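You operate a simulated robot arm through the tools that you are given. There is no shell and no other tool. Be economical: measure what you need, move in short steps, check, and stop when the job is done.

Carry out the task below with a simulated robot arm. There is one attempt and no reset: what you move stays moved.

TASK
Peel the film sheet off the purple pad, bin it and wipe the smear off.
Fine: use the white cloth and put it back; leave the blue film sheet alone.
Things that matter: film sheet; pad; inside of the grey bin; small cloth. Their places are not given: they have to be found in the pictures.

It is judged by the outcome, as a careful person would: the job done as asked, and still so three seconds after it is handed in. It fails if anything else is knocked over, pushed out of place, dropped, spilled or broken.

THE ROBOT
A 6-joint arm with a two-finger parallel gripper, fixed in place. Base frame: the origin is at the foot of the arm, x ahead of it, y to its left, z up; the work surface is at about z = 860. Lengths are in mm, angles in degrees, forces in N, time in s.
With the tool pointing down near the work surface it reaches from about 240 to 640 mm from the base axis. Its first joint turns from -66.0 to 66.0 degrees. Payload 2.7 kg.
Tool frame: the origin (TCP) lies between the finger pads and is the grasp point; the fingertips stand 23 mm ahead of it; z points along the fingers, y is the line along which they close. The gripper opens to 94 mm. The fingers are 38 mm wide and 10 mm thick; the gripper's body (54 by 96 mm) begins 39 mm behind the TCP.
Orientation is that of the tool frame in the base frame, as [roll, pitch, yaw] about the fixed x, y, z axes, in that order (R = Rz(yaw) Ry(pitch) Rx(roll)). With the fingers straight down and closing along the base's y, the tool's x points along the base's -x, its y along +y and its z along -z.

THE INTERFACE
- The arm moves only by the tool step_arm. Its argument "plan" is a list of rows, each an object of numbers (a shift or turn left out is 0, a gripper value left out holds the last): "ax", "ay", "az": the turn, a rotation vector about the tool's x, y, z in units of 120 degrees (1.0 is 120 degrees); "dx", "dy", "dz": the shift along the tool's x, y, z in units of 150 mm (1.0 is 150 mm); "claw": the opening, from 0 (shut) to 1 (fully open). In form: [{"ax": .., "ay": .., "az": .., "dx": .., "dy": .., "dz": .., "claw": ..}, ...]. A call has 1 to 8 rows; each row is the pose to reach, as a shift and turn from the pose commanded when the call began, along the tool's axes at that moment. A call with a number of a shift or a turn outside -1 to 1 is refused whole. A row lasts 0.2 s, in which the tool goes at most 50 mm and 8.6 degrees; a call with a longer step from one row to the next is refused whole, and so is a gripper value outside its range. A pose out of reach is approached as far as the arm can. The call stops where the force on the tool passes 40 N (or 10 N more than at its start, if that is more) or the arm is blocked; 0.2 s more then pass. The fingers move at their own pace (about 45 mm/s each) and stop on an object; they squeeze with about 27 N. The grip force told is the motor's: it shows also when the fingers shut on nothing. Time passes only in rows, and 0.2 s behind the last, so rows that repeat a pose let the fingers close. It gives the time, the measured TCP pose, the force on the tool (base axes), the opening and the grip force at its end, in the units of the frame above (readings bear some noise).
- Cameras (640 x 400 px; columns grow to the right, rows downward): "scene" is fixed at [64.9, -418.4, 1425.8]; the picture's right is [0.88, -0.47, 0.00], its down [-0.17, -0.31, -0.93] and it looks along [0.44, 0.82, -0.35] (base axes); focal length 368 px, centre (320, 200). "wrist" rides on the gripper at [-39, 0, -44] in the tool frame; the picture's right is [0.00, -1.00, 0.00], its down [0.97, 0.00, -0.24] and it looks along [0.24, 0.00, 0.97] (tool axes); focal length 218 px, centre (320, 200).
- grab_frame(camera): a new picture of that camera. No time passes.
- probe_pixels(camera, pixels): for up to 12 pixels [column, row] of the newest picture of that camera ("zoom" is the newest enlarged one), the place [x, y, z] in the base frame of the surface seen there, good to about 2 mm. No time passes.
- close_up(camera, box): a new picture of the part [left, top, right, bottom] of that camera's present view, enlarged. No time passes.
- sign_off(): hands the job in; it is judged then, once.

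Work in short steps. Measure before you move; look again where a grasp or a placing could have gone wrong, and mend it. You have 80 turns and 38 pictures in all, those below and enlarged ones among them. Open the gripper and draw the arm clear of the work before you hand the job in, unless the task says otherwise; then end with one line.

The tools are called after ">>>" as name(argument=value, ...) on one line, values as JSON. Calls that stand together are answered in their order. step_arm: Moves the arm, as the interface text tells. Its arguments: {"type":"object","properties":{"plan":{"type":"array","items":{"type":"object","properties":{"ax":{"type":"number"},"ay":{"type":"number"},"az":{"type":"number"},"dx":{"type":"number"},"dy":{"type":"number"},"dz":{"type":"number"},"claw":{"type":"number"}}}}},"required":["plan"]} The other tools are called the same way: grab_frame (camera) takes a picture; probe_pixels (camera, pixels) gives the place of the surface under pixels of a picture; close_up (camera, box) takes an enlarged picture of a part of a camera's view; sign_off () hands the job in.

At the start:

```text
time_s: 0.0
tcp_pos: [348.8, 239.6, 1210.8]
ee_rot: [180.0, 0.1, -180.0]
contact_force: [-0.5, 0.9, 0.1]
width: 94.1
gripper_force: 0.1
```

scene: 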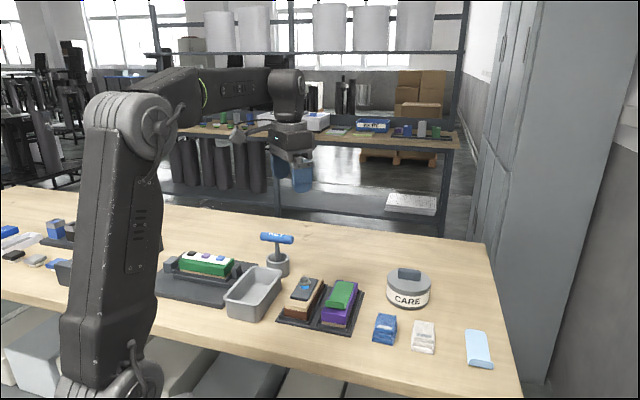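
wrist: 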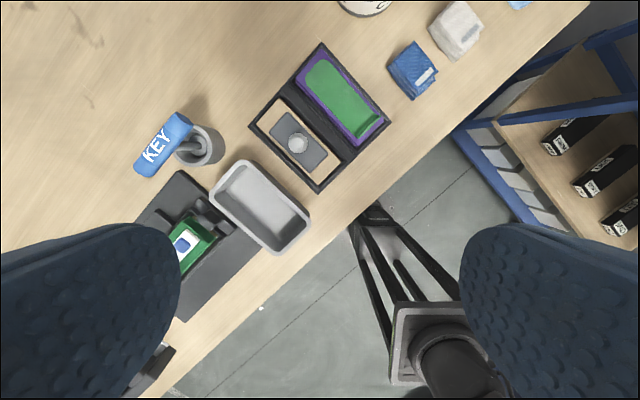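

The scene shows the tray with the purple pad under a green film at about (340,300), the grey bin at (255,293), and the cloths at (385,328) and (423,336). I'll zoom in on these.

>>> close_up(camera="scene", box=[220, 220, 380, 340])

>>> close_up(camera="scene", box=[350, 255, 510, 375])

>>> close_up(camera="wrist", box=[200, 0, 520, 200])

```text
3.33 times, centred on (300, 280) of scene
```

zoom: 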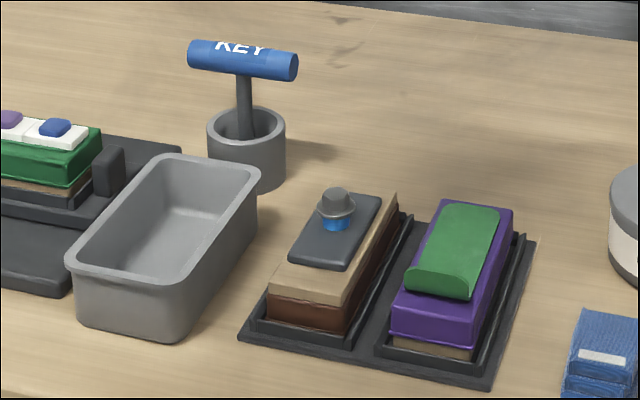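

```text
3.33 times, centred on (430, 315) of scene
```

zoom: 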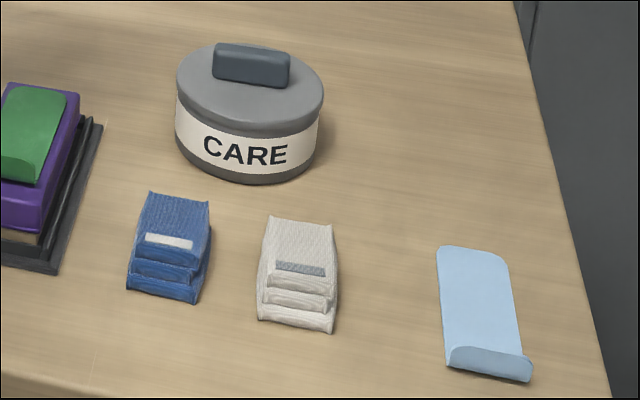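

```text
2.00 times, centred on (360, 100) of wrist
```

zoom: 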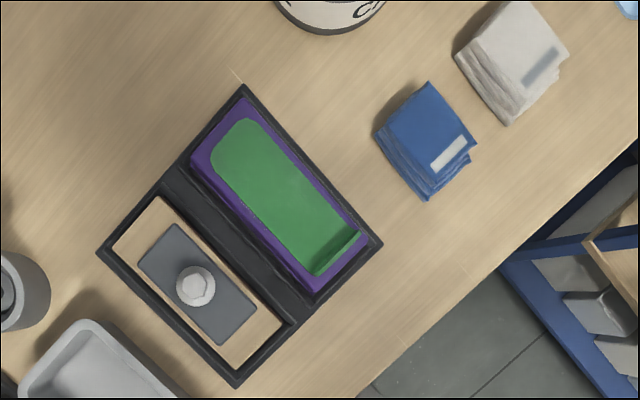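

Measure the film, tab, pad and cloth from the wrist zoom.

>>> probe_pixels(camera="zoom", pixels=[[245, 122], [215, 155], [270, 195], [316, 274], [360, 234], [338, 253], [325, 245], [310, 286], [368, 242], [222, 102], [196, 168], [345, 262]])

>>> probe_pixels(camera="wrist", pixels=[[460, 10], [432, 28], [452, 60], [482, 28], [457, 30], [412, 70], [245, 164], [213, 193], [276, 252], [308, 218], [262, 205], [298, 143]])

```text
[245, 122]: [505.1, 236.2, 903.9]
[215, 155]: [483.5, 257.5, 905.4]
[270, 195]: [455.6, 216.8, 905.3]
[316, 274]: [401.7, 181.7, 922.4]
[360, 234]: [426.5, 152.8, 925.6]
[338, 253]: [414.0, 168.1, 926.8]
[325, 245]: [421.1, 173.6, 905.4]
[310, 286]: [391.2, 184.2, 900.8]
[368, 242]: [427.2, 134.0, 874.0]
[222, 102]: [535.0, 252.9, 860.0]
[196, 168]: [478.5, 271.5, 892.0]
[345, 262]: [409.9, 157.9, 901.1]
```

```text
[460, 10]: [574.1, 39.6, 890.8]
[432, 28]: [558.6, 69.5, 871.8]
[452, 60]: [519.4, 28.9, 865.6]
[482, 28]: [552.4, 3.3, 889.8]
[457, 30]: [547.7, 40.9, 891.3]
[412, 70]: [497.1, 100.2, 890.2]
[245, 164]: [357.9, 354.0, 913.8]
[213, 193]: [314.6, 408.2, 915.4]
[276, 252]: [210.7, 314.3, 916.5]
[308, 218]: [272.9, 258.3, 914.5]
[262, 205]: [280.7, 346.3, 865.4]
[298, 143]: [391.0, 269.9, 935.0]
```

I move to above the tab (about [414,168]), turning so that the fingers close along the film's length.

>>> step_arm(plan=[{"az": 0.064, "dx": -0.072, "dy": -0.08, "dz": 0.16}, {"az": 0.128, "dx": -0.145, "dy": -0.16, "dz": 0.32}, {"az": 0.192, "dx": -0.217, "dy": -0.24, "dz": 0.48}, {"az": 0.256, "dx": -0.29, "dy": -0.32, "dz": 0.64}, {"az": 0.32, "dx": -0.362, "dy": -0.4, "dz": 0.8}, {"az": 0.383, "dx": -0.435, "dy": -0.477, "dz": 0.95}, {"az": 0.383, "dx": -0.435, "dy": -0.477, "dz": 0.95, "claw": 0.45}, {"az": 0.383, "dx": -0.435, "dy": -0.477, "dz": 0.95, "claw": 0.45}])

>>> grab_frame(camera="wrist")

>>> close_up(camera="scene", box=[300, 260, 380, 340])

```text
time_s: 1.8
tcp_pos: [412.5, 168.0, 1067.1]
ee_rot: [180.0, 0.0, 134.0]
contact_force: [0.6, -0.5, 0.7]
width: 41.8
gripper_force: 0.0
```

```text
32 pictures are left
```

wrist: 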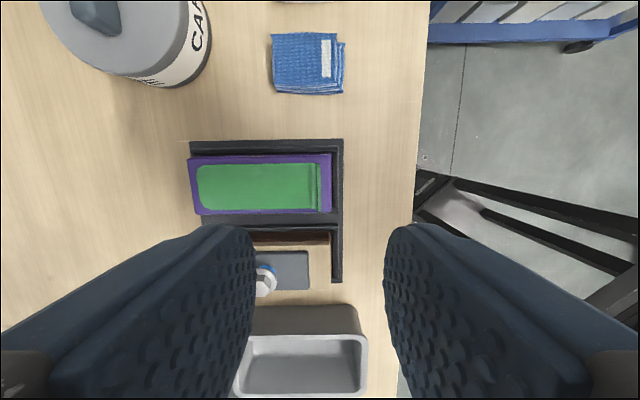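

```text
5.00 times, centred on (340, 300) of scene
```

zoom: 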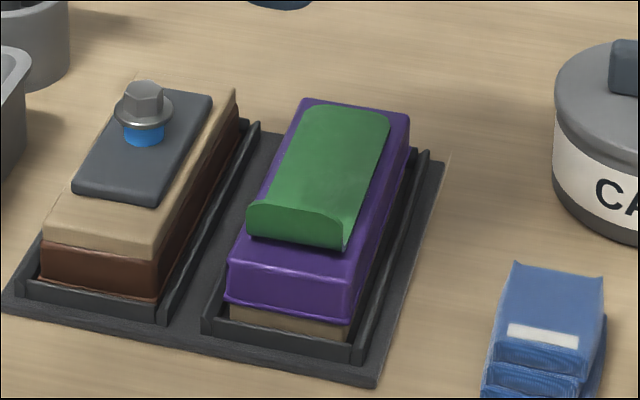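

Alignment is good; the tab shows at columns 305–322, rows 163–212. I'll zoom and measure it.

>>> close_up(camera="wrist", box=[180, 130, 350, 236])

>>> probe_pixels(camera="wrist", pixels=[[300, 187], [306, 187], [310, 187], [314, 187], [317, 187], [320, 187], [324, 187], [314, 168], [314, 208], [200, 187], [192, 187], [250, 187]])

```text
3.76 times, centred on (265, 183) of wrist
```

zoom: 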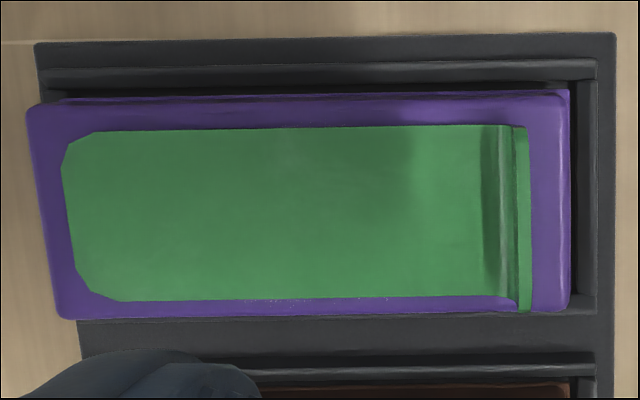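

```text
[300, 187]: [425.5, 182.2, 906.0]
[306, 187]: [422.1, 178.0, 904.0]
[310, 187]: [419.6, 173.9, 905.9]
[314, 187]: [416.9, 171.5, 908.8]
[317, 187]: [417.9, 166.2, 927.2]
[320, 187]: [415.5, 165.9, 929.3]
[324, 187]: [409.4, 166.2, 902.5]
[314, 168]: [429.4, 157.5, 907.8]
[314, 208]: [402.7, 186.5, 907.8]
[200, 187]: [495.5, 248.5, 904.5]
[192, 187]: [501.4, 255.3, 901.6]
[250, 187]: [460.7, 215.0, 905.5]
```

Tab centre is about [416,168], top z 928, root 906. I descend with fingers straddling it, tip at z≈908, then close.

>>> step_arm(plan=[{"dx": -0.009, "dy": 0.014, "dz": 0.25}, {"dx": -0.009, "dy": 0.014, "dz": 0.5}, {"dx": -0.009, "dy": 0.014, "dz": 0.7}, {"dx": -0.009, "dy": 0.014, "dz": 0.83}, {"dx": -0.009, "dy": 0.014, "dz": 0.905}, {"dx": -0.009, "dy": 0.014, "dz": 0.905}])

>>> close_up(camera="scene", box=[290, 240, 390, 340])

```text
time_s: 3.2
tcp_pos: [415.1, 169.7, 931.3]
ee_rot: [179.9, 0.1, 134.0]
contact_force: [-0.7, 0.1, -0.1]
width: 42.3
gripper_force: 0.1
```

```text
4.00 times, centred on (340, 290) of scene
```

zoom: 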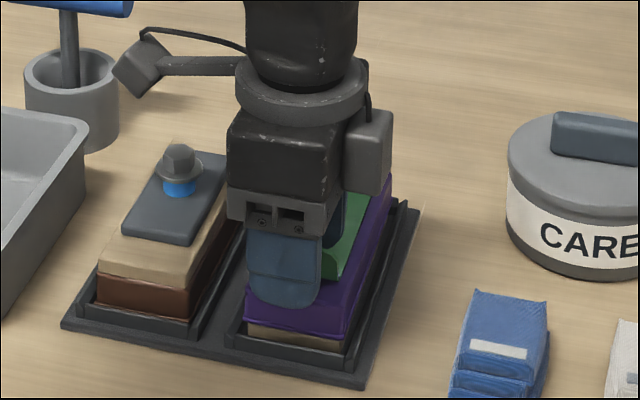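

Fingers straddle the tab; close and wait.

>>> step_arm(plan=[{"claw": 0}, {"claw": 0}, {"claw": 0}, {"claw": 0}])

>>> close_up(camera="scene", box=[290, 240, 390, 340])

```text
time_s: 4.2
tcp_pos: [416.0, 169.9, 932.9]
ee_rot: [-179.9, 0.0, 134.0]
contact_force: [-2.2, 0.4, 0.0]
width: 2.7
gripper_force: 27.4
```

```text
4.00 times, centred on (340, 290) of scene
```

zoom: 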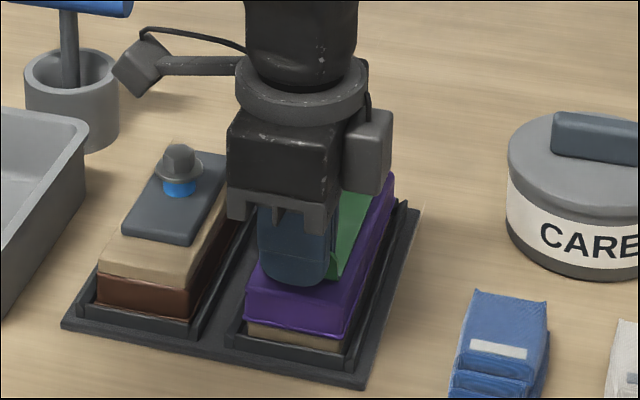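

Width 2.7 mm: the tab is held. Start peeling gently: up and back over the film.

>>> step_arm(plan=[{"dz": -0.03, "dy": 0.02}, {"dz": -0.07, "dy": 0.05}, {"dz": -0.11, "dy": 0.09}, {"dz": -0.15, "dy": 0.13}, {"dz": -0.19, "dy": 0.17}])

>>> close_up(camera="scene", box=[290, 240, 390, 340])

```text
time_s: 5.4
tcp_pos: [435.9, 186.0, 961.6]
ee_rot: [-180.0, 0.0, 134.1]
contact_force: [0.5, 0.3, 0.1]
width: 3.0
gripper_force: 26.9
```

```text
4.00 times, centred on (340, 290) of scene
```

zoom: 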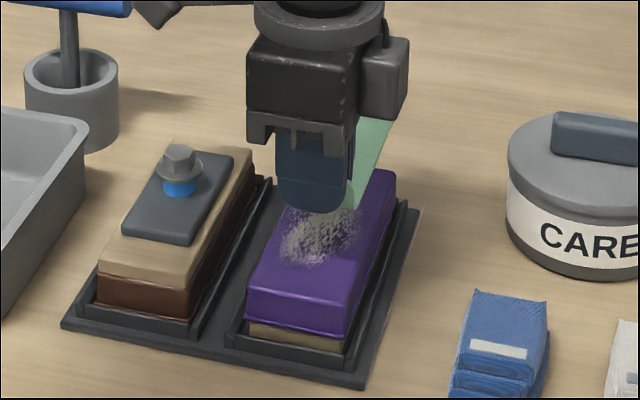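

Peeling works and a grey smear is showing. Continue up and back.

>>> step_arm(plan=[{"dz": -0.05, "dy": 0.05}, {"dz": -0.1, "dy": 0.1}, {"dz": -0.15, "dy": 0.15}, {"dz": -0.2, "dy": 0.2}, {"dz": -0.27, "dy": 0.26}, {"dz": -0.35, "dy": 0.32}, {"dz": -0.43, "dy": 0.38}, {"dz": -0.5, "dy": 0.43}])

>>> grab_frame(camera="scene")

```text
time_s: 7.2
tcp_pos: [482.2, 231.5, 1037.1]
ee_rot: [180.0, 0.0, 134.0]
contact_force: [-0.4, 0.9, -0.9]
width: 2.5
gripper_force: 27.3
```

```text
26 pictures are left
```

scene: 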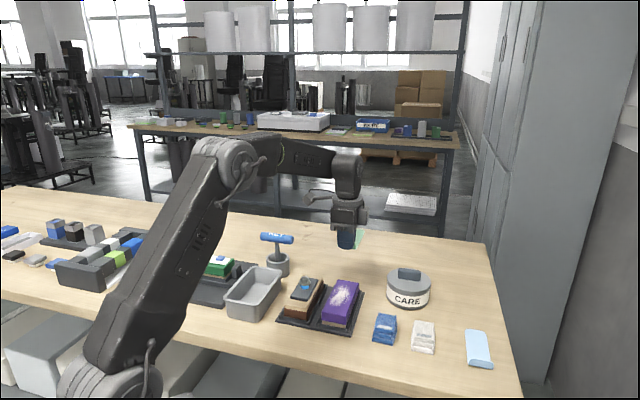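

The film seems fully off the pad; check how it hangs.

>>> close_up(camera="scene", box=[290, 180, 410, 340])

>>> grab_frame(camera="wrist")

```text
2.50 times, centred on (350, 260) of scene
```

zoom: 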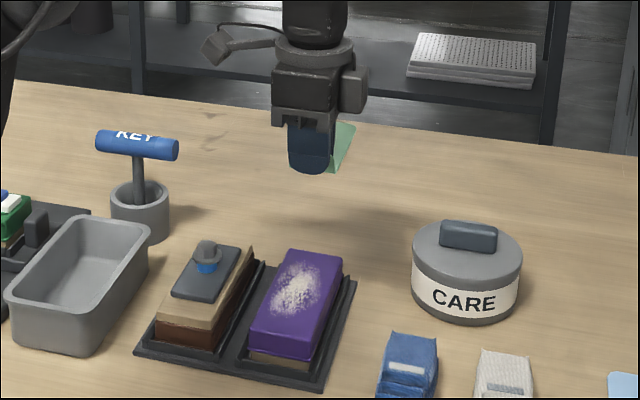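

```text
24 pictures are left
```

wrist: 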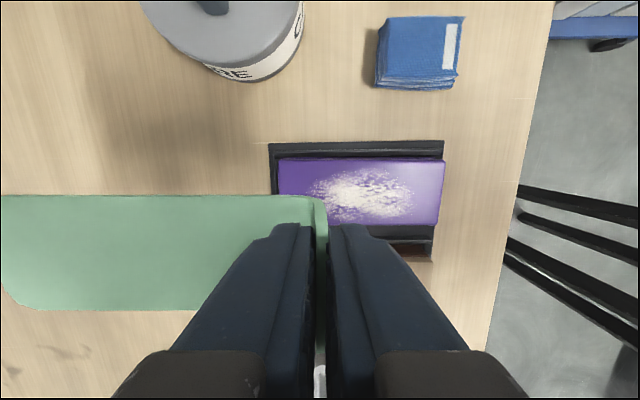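

The film sticks out stiffly along tool +y. Measure the film, the bin rim and the key's height.

>>> probe_pixels(camera="wrist", pixels=[[5, 230], [5, 280], [20, 300], [150, 250], [290, 210], [318, 210], [345, 190], [330, 165], [385, 205], [285, 170], [435, 165], [425, 215]])

>>> probe_pixels(camera="zoom", pixels=[[78, 218], [147, 224], [7, 292], [72, 312], [82, 224], [138, 230], [18, 291], [68, 304], [80, 270], [138, 140], [100, 140], [208, 245]])

```text
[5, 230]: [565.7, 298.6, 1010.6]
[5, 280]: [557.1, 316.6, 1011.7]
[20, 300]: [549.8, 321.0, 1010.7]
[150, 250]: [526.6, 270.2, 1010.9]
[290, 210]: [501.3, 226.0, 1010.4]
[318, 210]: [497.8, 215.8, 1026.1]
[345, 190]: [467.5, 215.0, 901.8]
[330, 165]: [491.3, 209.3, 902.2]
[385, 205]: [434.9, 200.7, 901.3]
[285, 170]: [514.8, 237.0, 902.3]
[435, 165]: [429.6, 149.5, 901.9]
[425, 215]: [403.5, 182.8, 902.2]
```

```text
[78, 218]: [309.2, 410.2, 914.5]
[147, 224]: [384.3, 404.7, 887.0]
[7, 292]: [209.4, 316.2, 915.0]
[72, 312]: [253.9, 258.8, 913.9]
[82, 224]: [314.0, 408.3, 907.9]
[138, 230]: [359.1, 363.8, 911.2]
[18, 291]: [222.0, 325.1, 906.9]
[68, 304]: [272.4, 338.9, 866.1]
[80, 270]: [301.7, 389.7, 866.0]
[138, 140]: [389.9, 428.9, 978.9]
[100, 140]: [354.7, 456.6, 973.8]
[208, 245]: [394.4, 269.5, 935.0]
```

Bin centre is about [284,334], long axis parallel to the film, floor z 866, rim 915. I carry the film at height over the bin's near end, then tilt it 20° so its far end dips in.

>>> step_arm(plan=[{"dx": 0.1, "dy": -0.055}, {"dx": 0.25, "dy": -0.135}, {"dx": 0.42, "dy": -0.228}, {"dx": 0.58, "dy": -0.314}, {"dx": 0.714, "dy": -0.387}])

>>> step_arm(plan=[{"dx": 0.15, "dy": -0.08, "ax": 0.03}, {"dx": 0.32, "dy": -0.17, "ax": 0.06}, {"dx": 0.48, "dy": -0.26, "ax": 0.1}, {"dx": 0.62, "dy": -0.335, "ax": 0.135}, {"dx": 0.714, "dy": -0.387, "ax": 0.167}, {"dx": 0.714, "dy": -0.387, "ax": 0.167}])

>>> grab_frame(camera="scene")

>>> grab_frame(camera="wrist")

```text
time_s: 8.4
tcp_pos: [365.4, 269.1, 1037.3]
ee_rot: [179.9, 0.0, 134.1]
contact_force: [-0.3, 0.6, -0.5]
width: 2.8
gripper_force: 27.3
```

```text
time_s: 9.8
tcp_pos: [248.6, 302.3, 1035.5]
ee_rot: [-160.0, 0.1, 134.1]
contact_force: [0.2, -0.2, -0.4]
width: 2.9
gripper_force: 26.9
```

```text
23 pictures are left
```

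scene: 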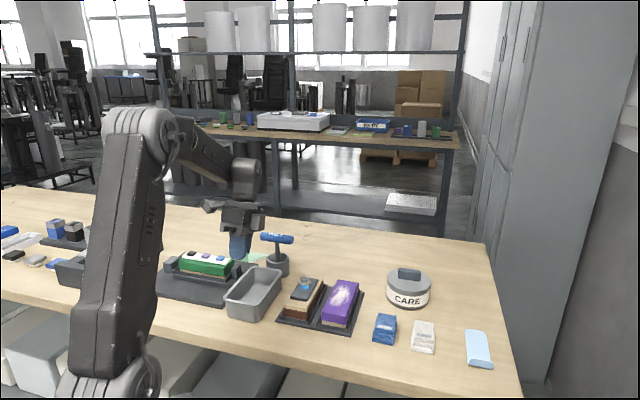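

```text
22 pictures are left
```

wrist: 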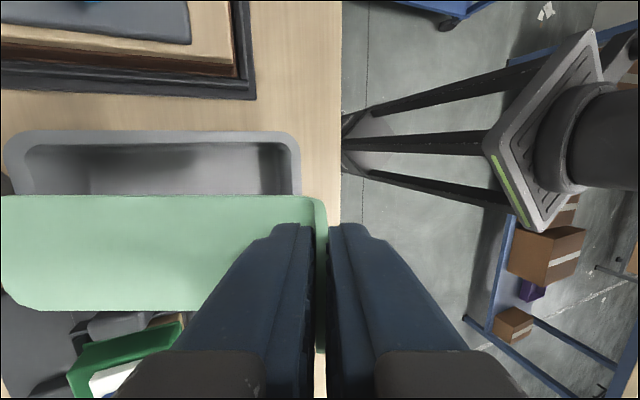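

Over the bin. Check the bin corners and film edges from here.

>>> probe_pixels(camera="wrist", pixels=[[298, 145], [290, 160], [270, 134], [150, 134], [40, 138], [8, 165], [296, 185], [30, 160], [5, 240], [100, 198], [100, 308], [310, 205]])

```text
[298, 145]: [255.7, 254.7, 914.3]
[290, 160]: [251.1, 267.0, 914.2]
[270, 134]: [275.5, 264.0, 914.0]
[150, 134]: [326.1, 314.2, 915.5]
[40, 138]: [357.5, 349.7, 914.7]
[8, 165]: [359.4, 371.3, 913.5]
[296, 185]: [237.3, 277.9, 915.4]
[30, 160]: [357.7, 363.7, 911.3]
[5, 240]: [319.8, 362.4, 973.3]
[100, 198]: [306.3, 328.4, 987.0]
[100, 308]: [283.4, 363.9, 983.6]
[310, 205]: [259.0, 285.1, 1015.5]
```

Centre the film in the bin (5 mm along −x tool, +3 mm forward) and lower it until its far end is near the floor.

>>> step_arm(plan=[{"dx": -0.033, "dy": 0.06, "dz": 0.15}, {"dx": -0.033, "dy": 0.12, "dz": 0.3}, {"dx": -0.033, "dy": 0.168, "dz": 0.42}, {"dx": -0.033, "dy": 0.208, "dz": 0.52}, {"dx": -0.033, "dy": 0.237, "dz": 0.591}, {"dx": -0.033, "dy": 0.237, "dz": 0.591}])

>>> close_up(camera="scene", box=[190, 200, 350, 340])

>>> grab_frame(camera="wrist")

```text
time_s: 11.2
tcp_pos: [255.7, 304.1, 942.9]
ee_rot: [-160.0, 0.0, 133.9]
contact_force: [-0.9, -0.4, 0.2]
width: 2.7
gripper_force: 26.9
```

```text
2.86 times, centred on (270, 270) of scene
```

zoom: 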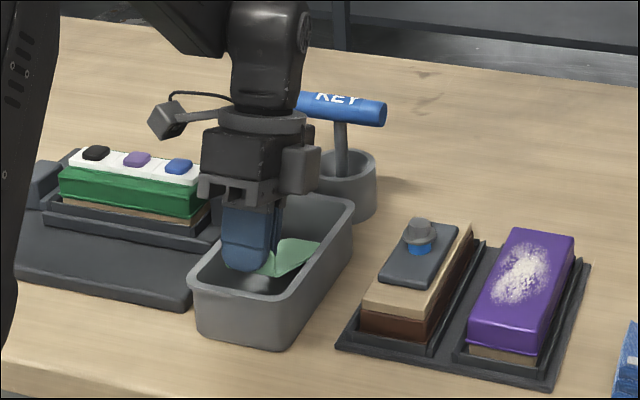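

```text
20 pictures are left
```

wrist: 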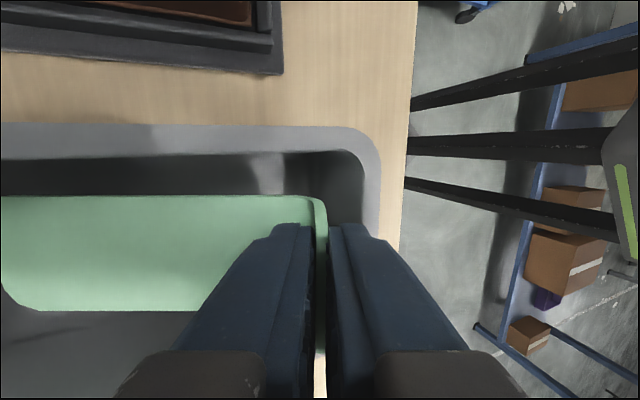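

The film is inside the bin; open a little, wait, then retreat along the tool axis.

>>> step_arm(plan=[{"claw": 0.2}, {"claw": 0.2}, {"claw": 0.2}, {"claw": 0.25}, {"dz": -0.2, "claw": 0.25}, {"dz": -0.45, "claw": 0.25}, {"dz": -0.7}])

>>> grab_frame(camera="wrist")

>>> close_up(camera="scene", box=[190, 200, 350, 340])

```text
time_s: 12.8
tcp_pos: [282.6, 326.0, 1041.2]
ee_rot: [-160.0, -0.1, 134.0]
contact_force: [0.0, 0.3, 0.2]
width: 23.5
gripper_force: 0.0
```

```text
19 pictures are left
```

wrist: 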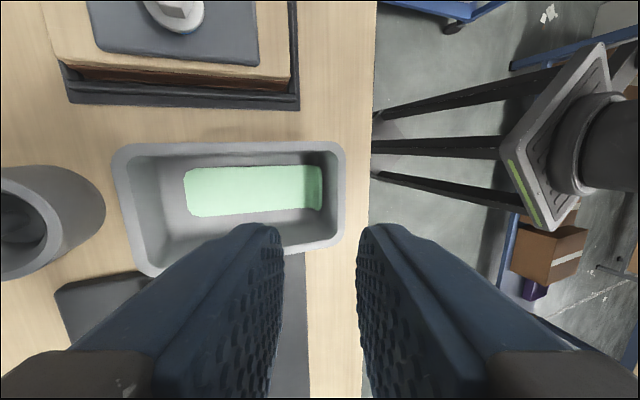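

```text
2.86 times, centred on (270, 270) of scene
```

zoom: 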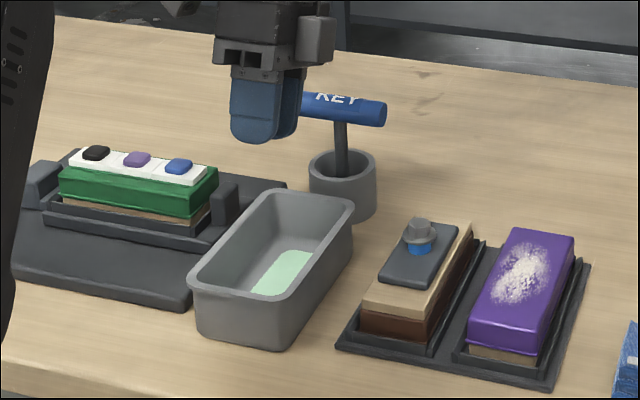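

Film is in the bin. Untilt, then travel at height to above the white cloth (about [547,38]).

>>> step_arm(plan=[{"ax": -0.06, "dz": -0.05}, {"ax": -0.12, "dz": -0.1}, {"ax": -0.167, "dz": -0.13}])

>>> step_arm(plan=[{"dx": -0.12}, {"dx": -0.36}, {"dx": -0.64}, {"dx": -0.9}, {"dx": -1.0}])

>>> step_arm(plan=[{"dx": -0.12}, {"dx": -0.36}, {"dx": -0.64}, {"dx": -0.8}])

>>> step_arm(plan=[{"dx": -0.12}, {"dx": -0.36}, {"dx": -0.64}, {"dx": -0.77}, {"dx": -0.77}])

>>> grab_frame(camera="wrist")

```text
time_s: 13.6
tcp_pos: [287.3, 330.6, 1059.3]
ee_rot: [180.0, 0.0, 134.0]
contact_force: [-0.1, 0.6, 0.3]
width: 23.7
gripper_force: 0.1
```

```text
time_s: 14.8
tcp_pos: [389.3, 226.3, 1056.0]
ee_rot: [-180.0, 0.0, 134.1]
contact_force: [0.4, -0.2, -0.6]
width: 23.1
gripper_force: 0.0
```

```text
time_s: 15.8
tcp_pos: [475.6, 138.1, 1059.1]
ee_rot: [180.0, 0.0, 134.1]
contact_force: [0.8, 0.2, 0.2]
width: 23.3
gripper_force: 0.1
```

```text
time_s: 17.0
tcp_pos: [555.8, 57.3, 1058.2]
ee_rot: [180.0, 0.0, 134.0]
contact_force: [0.1, -0.2, -0.4]
width: 23.5
gripper_force: 0.1
```

```text
17 pictures are left
```

wrist: 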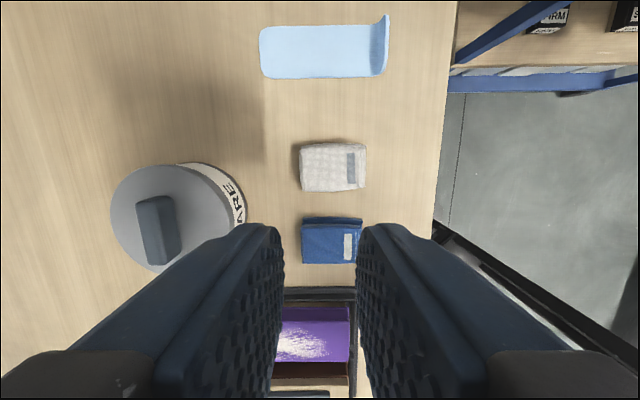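

Measure the cloth at (333,167).

>>> probe_pixels(camera="wrist", pixels=[[303, 148], [363, 148], [364, 186], [304, 188], [333, 167], [299, 168], [367, 168], [333, 142], [333, 193], [333, 220], [295, 150], [340, 260]])

>>> close_up(camera="wrist", box=[270, 120, 400, 280])

```text
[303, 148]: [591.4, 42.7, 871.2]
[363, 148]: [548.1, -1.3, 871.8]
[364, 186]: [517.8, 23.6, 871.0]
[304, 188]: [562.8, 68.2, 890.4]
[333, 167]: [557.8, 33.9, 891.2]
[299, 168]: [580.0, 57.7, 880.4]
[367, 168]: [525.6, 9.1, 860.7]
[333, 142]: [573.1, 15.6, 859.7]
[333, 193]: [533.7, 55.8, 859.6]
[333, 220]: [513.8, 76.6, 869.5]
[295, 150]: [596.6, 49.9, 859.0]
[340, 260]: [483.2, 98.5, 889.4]
```

```text
2.50 times, centred on (335, 200) of wrist
```

zoom: 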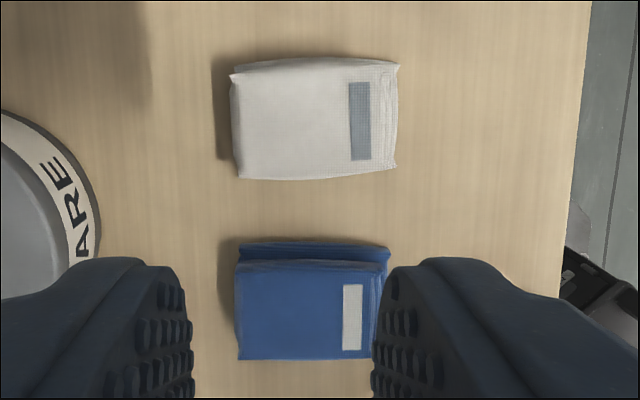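

Cloth centre ≈ [555.5,33.5], 62 mm along tool y, top 891. Open wide, centre and descend partway.

>>> step_arm(plan=[{"dx": -0.05, "dy": -0.05, "claw": 1}, {"dx": -0.113, "dy": -0.112}, {"dx": -0.113, "dy": -0.112, "dz": 0.2}, {"dx": -0.113, "dy": -0.112, "dz": 0.45}, {"dx": -0.113, "dy": -0.112, "dz": 0.7}, {"dx": -0.113, "dy": -0.112, "dz": 0.8}, {"dx": -0.113, "dy": -0.112, "dz": 0.8}])

>>> grab_frame(camera="wrist")

```text
time_s: 18.6
tcp_pos: [553.1, 29.6, 935.8]
ee_rot: [180.0, 0.0, 134.0]
contact_force: [0.4, 0.4, 0.0]
width: 94.1
gripper_force: 0.1
```

```text
15 pictures are left
```

wrist: 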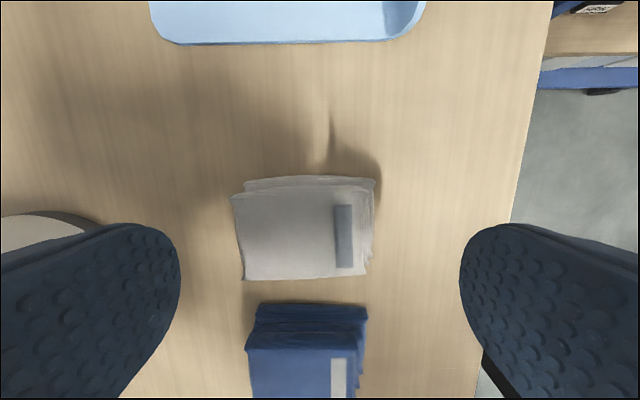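

>>> probe_pixels(camera="wrist", pixels=[[236, 235], [368, 230], [375, 200], [300, 195], [300, 277], [303, 236], [240, 210], [362, 265]])

```text
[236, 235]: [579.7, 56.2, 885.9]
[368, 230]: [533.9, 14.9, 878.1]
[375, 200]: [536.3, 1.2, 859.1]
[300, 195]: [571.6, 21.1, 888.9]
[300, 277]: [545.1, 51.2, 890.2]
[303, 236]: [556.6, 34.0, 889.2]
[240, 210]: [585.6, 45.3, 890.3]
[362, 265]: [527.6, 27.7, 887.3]
```

Cloth centre is [557,35.5]; correct by 7 mm, descend to TCP z≈893 and close.

>>> step_arm(plan=[{"dx": 0.01, "dy": 0.046, "dz": 0.06}, {"dx": 0.01, "dy": 0.046, "dz": 0.18}, {"dx": 0.01, "dy": 0.046, "dz": 0.282}, {"dx": 0.01, "dy": 0.046, "dz": 0.282, "claw": 0.4}, {"dx": 0.01, "dy": 0.046, "dz": 0.282, "claw": 0.3}, {"dx": 0.01, "dy": 0.046, "dz": 0.282, "claw": 0}, {"dx": 0.01, "dy": 0.046, "dz": 0.282, "claw": 0}, {"dx": 0.01, "dy": 0.046, "dz": 0.282, "claw": 0}])

>>> close_up(camera="scene", box=[350, 255, 510, 375])

```text
time_s: 20.4
tcp_pos: [556.6, 37.1, 897.0]
ee_rot: [-180.0, 0.1, 134.0]
contact_force: [-1.2, 0.9, 0.0]
width: 69.6
gripper_force: 27.2
```

```text
3.33 times, centred on (430, 315) of scene
```

zoom: 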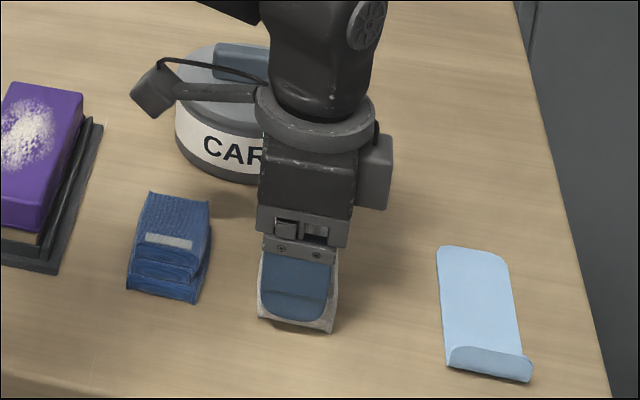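

Cloth gripped (width 69.6). Now measure the smear extents, then lift.

>>> close_up(camera="scene", box=[310, 265, 370, 335])

>>> step_arm(plan=[{"dz": -0.1}, {"dz": -0.25}, {"dz": -0.45}, {"dz": -0.6}, {"dz": -0.6}])

```text
5.71 times, centred on (340, 300) of scene
```

zoom: 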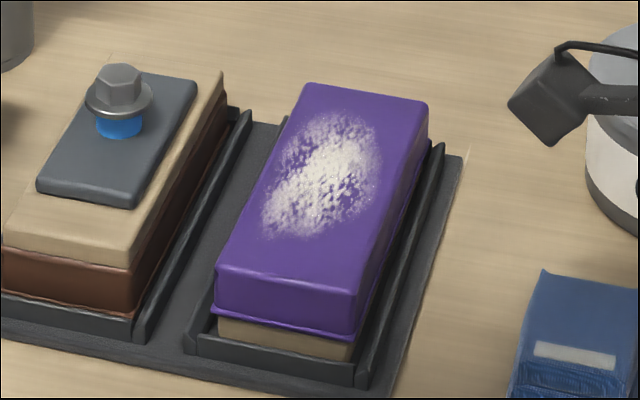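

```text
time_s: 21.6
tcp_pos: [556.4, 35.0, 985.0]
ee_rot: [180.0, 0.0, 134.0]
contact_force: [0.3, -0.3, -0.4]
width: 69.2
gripper_force: 27.3
```

>>> probe_pixels(camera="zoom", pixels=[[340, 112], [265, 235], [380, 155], [275, 185], [330, 235], [320, 175], [305, 90], [422, 105], [222, 265], [348, 290]])

>>> close_up(camera="scene", box=[350, 235, 510, 355])

```text
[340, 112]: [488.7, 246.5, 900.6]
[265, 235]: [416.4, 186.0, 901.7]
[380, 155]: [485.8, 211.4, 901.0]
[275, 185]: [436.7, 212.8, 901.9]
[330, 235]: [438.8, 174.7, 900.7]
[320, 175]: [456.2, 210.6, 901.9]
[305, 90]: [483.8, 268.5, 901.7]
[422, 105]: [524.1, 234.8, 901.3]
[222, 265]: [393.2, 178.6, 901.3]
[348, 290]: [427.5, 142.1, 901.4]
```

```text
3.33 times, centred on (430, 295) of scene
```

zoom: 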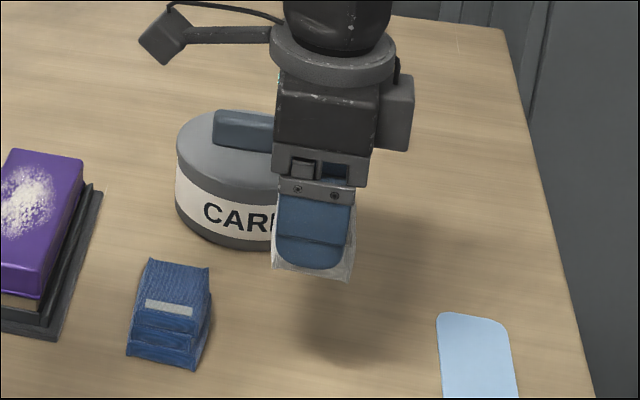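

Cloth held. Smear spans about ±45 mm along and ±20 mm across around [455,205.5]. Carry the cloth there at height.

>>> step_arm(plan=[{"dx": 0.1, "dy": 0.03}, {"dx": 0.3, "dy": 0.08}, {"dx": 0.5, "dy": 0.13}, {"dx": 0.7, "dy": 0.18}])

>>> step_arm(plan=[{"dx": 0.1, "dy": 0.03}, {"dx": 0.3, "dy": 0.08}, {"dx": 0.5, "dy": 0.11}, {"dx": 0.587, "dy": 0.124}, {"dx": 0.587, "dy": 0.124, "dz": 0.1}, {"dx": 0.587, "dy": 0.124, "dz": 0.2}, {"dx": 0.587, "dy": 0.124, "dz": 0.26}, {"dx": 0.587, "dy": 0.124, "dz": 0.26}])

>>> close_up(camera="scene", box=[290, 220, 410, 340])

```text
time_s: 22.6
tcp_pos: [503.2, 130.5, 986.1]
ee_rot: [180.0, 0.0, 134.0]
contact_force: [-0.6, 0.3, -0.5]
width: 69.0
gripper_force: 26.4
```

```text
time_s: 24.4
tcp_pos: [455.7, 206.9, 948.0]
ee_rot: [180.0, 0.0, 134.0]
contact_force: [0.4, -0.3, -0.3]
width: 68.9
gripper_force: 27.1
```

```text
3.33 times, centred on (350, 280) of scene
```

zoom: 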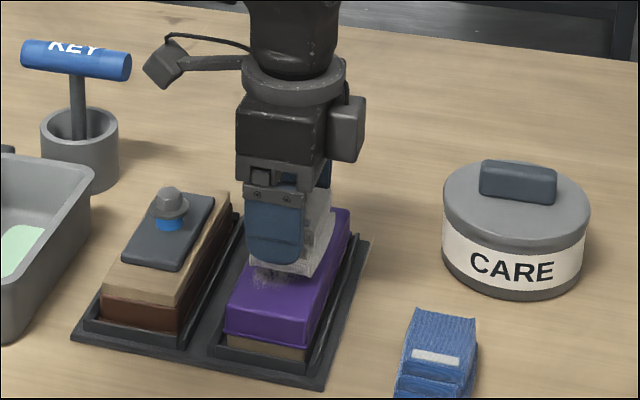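

Now lower gently until contact force appears.

>>> step_arm(plan=[{"dz": 0.02}, {"dz": 0.04}, {"dz": 0.055}, {"dz": 0.055}])

```text
time_s: 25.4
tcp_pos: [455.5, 208.8, 938.9]
ee_rot: [-179.9, 0.0, 134.0]
contact_force: [0.1, -1.7, 3.7]
width: 69.1
gripper_force: 26.9
```

Contact of about 3.7 N. Press 1.5 mm more and wipe along the pad's length.

>>> step_arm(plan=[{"dz": 0.01}, {"dz": 0.01, "dy": -0.08}, {"dz": 0.01, "dy": -0.18}, {"dz": 0.01, "dy": -0.2}, {"dz": 0.01, "dy": -0.1}, {"dz": 0.01, "dy": 0}, {"dz": 0.01, "dy": 0.1}, {"dz": 0.01, "dy": 0.2}])

```text
time_s: 26.6
tcp_pos: [439.2, 189.7, 937.9]
ee_rot: [-179.6, 0.0, 133.9]
contact_force: [1.1, 0.1, 5.3]
width: 68.9
gripper_force: 27.0
stopped in row 5: the force on the tool passed its limit (the readings are from after the stop); the commanded pose is now the measured one
```

Stopped on a force spike; look.

>>> close_up(camera="scene", box=[290, 220, 410, 340])

```text
3.33 times, centred on (350, 280) of scene
```

zoom: 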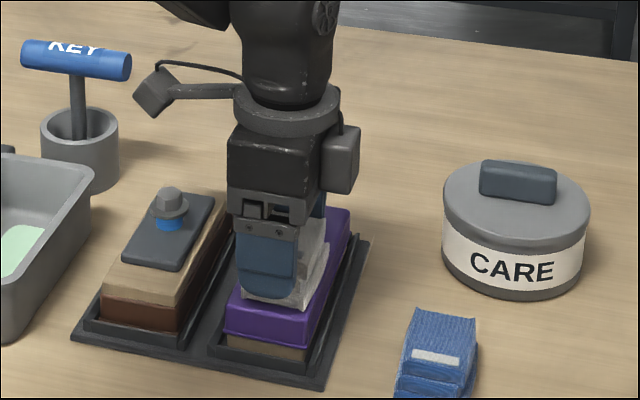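

Nothing moved out of place. Ease the pressure by 1 mm and wipe more slowly in the other direction.

>>> step_arm(plan=[{"dz": -0.007}, {"dz": -0.007, "dy": 0.04}, {"dz": -0.007, "dy": 0.09}, {"dz": -0.007, "dy": 0.14}, {"dz": -0.007, "dy": 0.19}, {"dz": -0.007, "dy": 0.24}, {"dz": -0.007, "dy": 0.29}, {"dz": -0.007, "dy": 0.34}])

>>> close_up(camera="scene", box=[290, 220, 410, 340])

```text
time_s: 28.4
tcp_pos: [474.7, 223.9, 938.5]
ee_rot: [-179.5, -0.1, 134.0]
contact_force: [0.7, -0.5, 0.1]
width: 69.1
gripper_force: 26.8
```

```text
3.33 times, centred on (350, 280) of scene
```

zoom: 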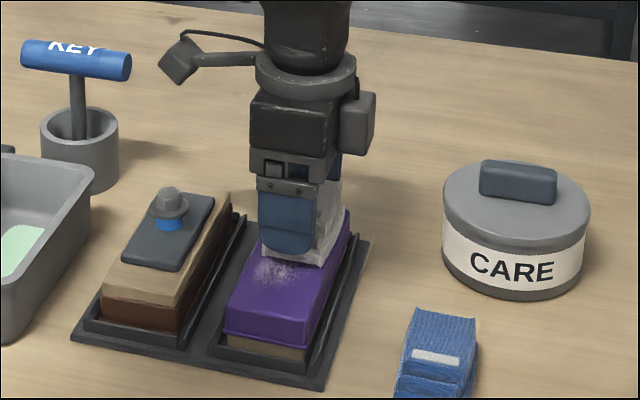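

The smear is fading but remains. Press 1 mm more and stroke back with a small sideways offset.

>>> step_arm(plan=[{"dz": 0.01}, {"dz": 0.01, "dy": -0.05}, {"dz": 0.01, "dy": -0.1}, {"dz": 0.01, "dy": -0.16}, {"dz": 0.01, "dy": -0.22}, {"dz": 0.01, "dy": -0.28}, {"dz": 0.01, "dy": -0.34}, {"dz": 0.01, "dy": -0.39}])

>>> step_arm(plan=[{"dx": 0.02}, {"dx": 0.04}, {"dx": 0.04, "dy": 0.06}, {"dx": 0.04, "dy": 0.12}, {"dx": 0.04, "dy": 0.19}, {"dx": 0.04, "dy": 0.26}, {"dx": 0.04, "dy": 0.33}, {"dx": 0.04, "dy": 0.4}])

>>> close_up(camera="scene", box=[290, 220, 410, 340])

```text
time_s: 30.1
tcp_pos: [435.3, 184.1, 938.9]
ee_rot: [-179.8, -0.1, 134.0]
contact_force: [6.3, 8.9, 21.2]
width: 68.8
gripper_force: 26.8
```

```text
time_s: 31.9
tcp_pos: [470.8, 230.8, 938.0]
ee_rot: [-179.5, 0.1, 134.0]
contact_force: [-9.4, -8.5, 23.6]
width: 68.9
gripper_force: 27.0
```

```text
3.33 times, centred on (350, 280) of scene
```

zoom: 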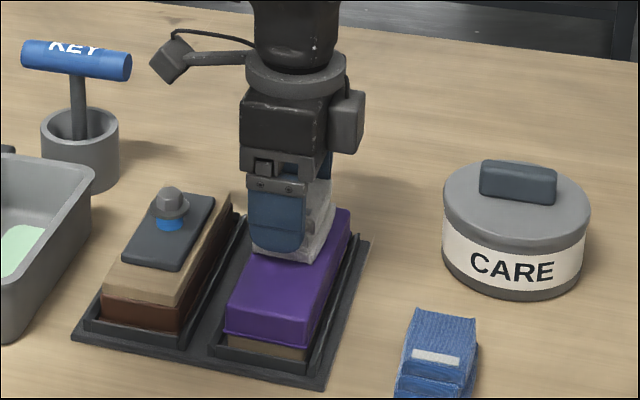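

Near half looks clean. One more pass on the other side, then lift to inspect.

>>> step_arm(plan=[{"dx": -0.04}, {"dx": -0.09}, {"dx": -0.09, "dy": -0.06}, {"dx": -0.09, "dy": -0.13}, {"dx": -0.09, "dy": -0.2}, {"dx": -0.09, "dy": -0.27}, {"dx": -0.09, "dy": -0.34}, {"dx": -0.09, "dy": -0.39}])

>>> step_arm(plan=[{"dz": -0.1}, {"dz": -0.25}, {"dz": -0.35, "dx": -0.15}, {"dz": -0.35, "dx": -0.4}, {"dz": -0.35, "dx": -0.65}, {"dz": -0.35, "dx": -0.65}])

>>> close_up(camera="scene", box=[290, 220, 410, 340])

```text
time_s: 33.8
tcp_pos: [439.7, 180.2, 936.7]
ee_rot: [-179.8, 0.0, 134.0]
contact_force: [7.6, 7.7, 18.8]
width: 69.1
gripper_force: 27.0
```

```text
time_s: 35.1
tcp_pos: [509.0, 109.0, 989.7]
ee_rot: [-179.4, -0.1, 134.0]
contact_force: [-0.3, 0.0, -0.4]
width: 68.9
gripper_force: 26.8
```

```text
3.33 times, centred on (350, 280) of scene
```

zoom: 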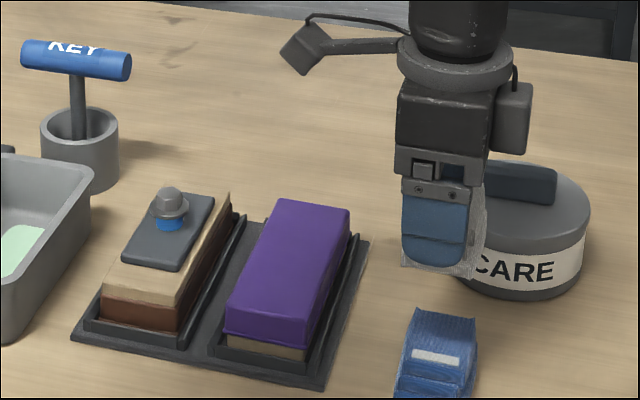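

Pad is clean and nothing else moved. Return the cloth to its original spot [556.5,36.3].

>>> step_arm(plan=[{"dx": -0.2, "dy": -0.04}, {"dx": -0.4, "dy": -0.08}, {"dx": -0.569, "dy": -0.109}, {"dx": -0.569, "dy": -0.109, "dz": 0.2}, {"dx": -0.569, "dy": -0.109, "dz": 0.4}, {"dx": -0.569, "dy": -0.109, "dz": 0.53}, {"dx": -0.569, "dy": -0.109, "dz": 0.59}, {"dx": -0.569, "dy": -0.109, "dz": 0.59}])

>>> close_up(camera="scene", box=[350, 255, 510, 375])

```text
time_s: 37.0
tcp_pos: [555.3, 37.9, 900.8]
ee_rot: [-179.5, -0.1, 134.1]
contact_force: [1.0, 0.3, -0.5]
width: 69.2
gripper_force: 27.1
```

```text
3.33 times, centred on (430, 315) of scene
```

zoom: 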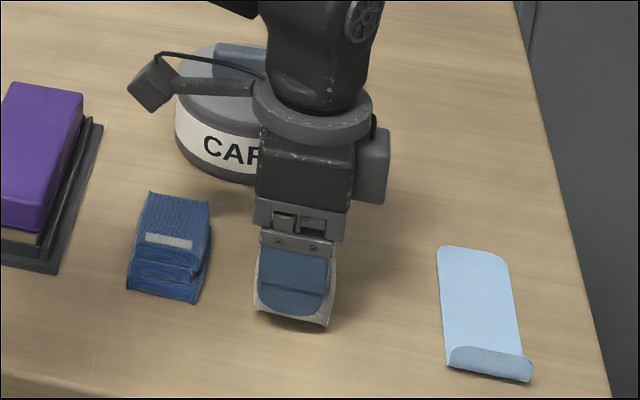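

Lower the last 4 mm with a 2 mm correction to the right, checking the force.

>>> step_arm(plan=[{"dx": -0.012, "dz": 0.008}, {"dx": -0.012, "dz": 0.018}, {"dx": -0.012, "dz": 0.026}, {"dx": -0.012, "dz": 0.026}])

```text
time_s: 38.0
tcp_pos: [555.4, 35.8, 895.9]
ee_rot: [-179.5, -0.1, 133.9]
contact_force: [0.1, 0.1, -0.2]
width: 68.8
gripper_force: 27.3
```

No contact yet; continue slowly.

>>> step_arm(plan=[{"dz": 0.006}, {"dz": 0.012}, {"dz": 0.012}])

```text
time_s: 38.8
tcp_pos: [555.2, 35.9, 897.1]
ee_rot: [-179.6, 0.1, 134.0]
contact_force: [2.2, 0.5, 7.4]
width: 69.2
gripper_force: 27.3
```

Contact of 7 N: the cloth is on the table. Open fully and rise.

>>> step_arm(plan=[{"dz": -0.004, "claw": 1}, {"dz": -0.004}, {"dz": -0.004}, {"dz": -0.15}, {"dz": -0.4}, {"dz": -0.7}, {"dz": -0.95}])

>>> grab_frame(camera="wrist")

>>> grab_frame(camera="scene")

>>> close_up(camera="scene", box=[350, 255, 510, 375])

```text
time_s: 40.4
tcp_pos: [556.9, 38.6, 1039.6]
ee_rot: [-179.4, -0.1, 134.0]
contact_force: [-0.4, 0.0, -0.3]
width: 94.2
gripper_force: 0.1
```

```text
5 pictures are left
```

wrist: 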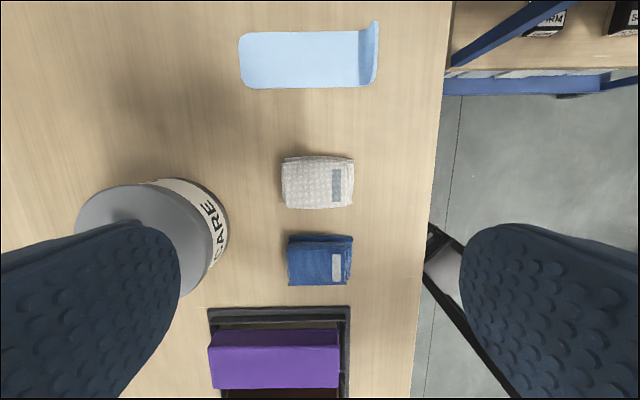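

```text
4 pictures are left
```

scene: 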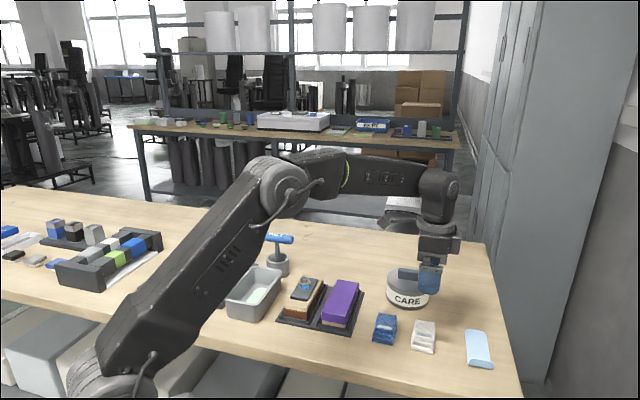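

```text
3.33 times, centred on (430, 315) of scene
```

zoom: 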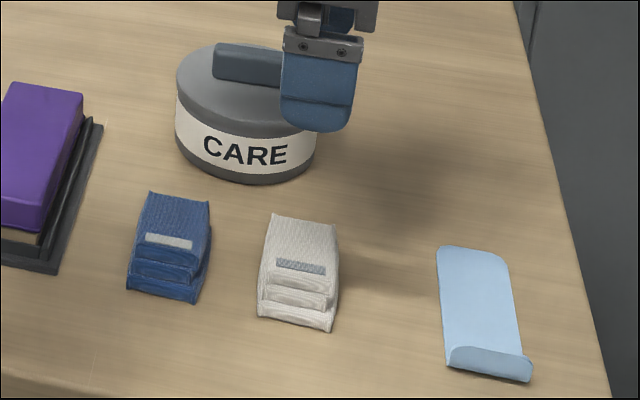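

The cloth is back in its original spot. A final close look at the pad and bin, raising the arm a bit more.

>>> step_arm(plan=[{"dz": -0.25}, {"dz": -0.5}, {"dz": -0.6}, {"dz": -0.6}])

>>> close_up(camera="scene", box=[220, 250, 380, 340])

```text
time_s: 41.4
tcp_pos: [556.9, 37.5, 1129.6]
ee_rot: [-179.4, -0.1, 133.9]
contact_force: [-0.6, -0.5, 0.7]
width: 94.2
gripper_force: 0.1
```

```text
4.00 times, centred on (300, 295) of scene
```

zoom: 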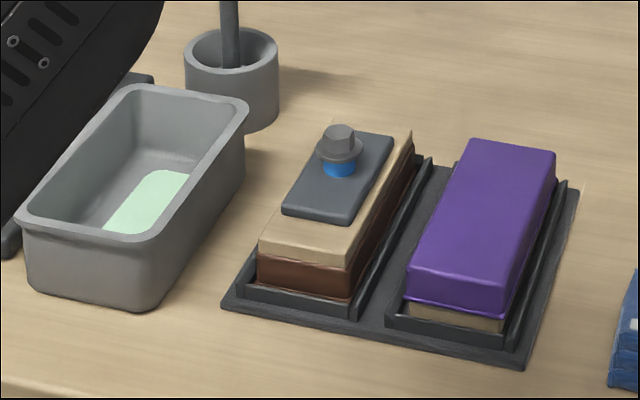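

The pad is clean, the film is in the bin and the cloth is back, so I hand in.

>>> sign_off()

```text
The job is handed in.
```

The green film is peeled off the purple pad and in the grey bin, the smear is wiped off, the white cloth is back within about 2 mm of where it was, and the blue film sheet was not touched.
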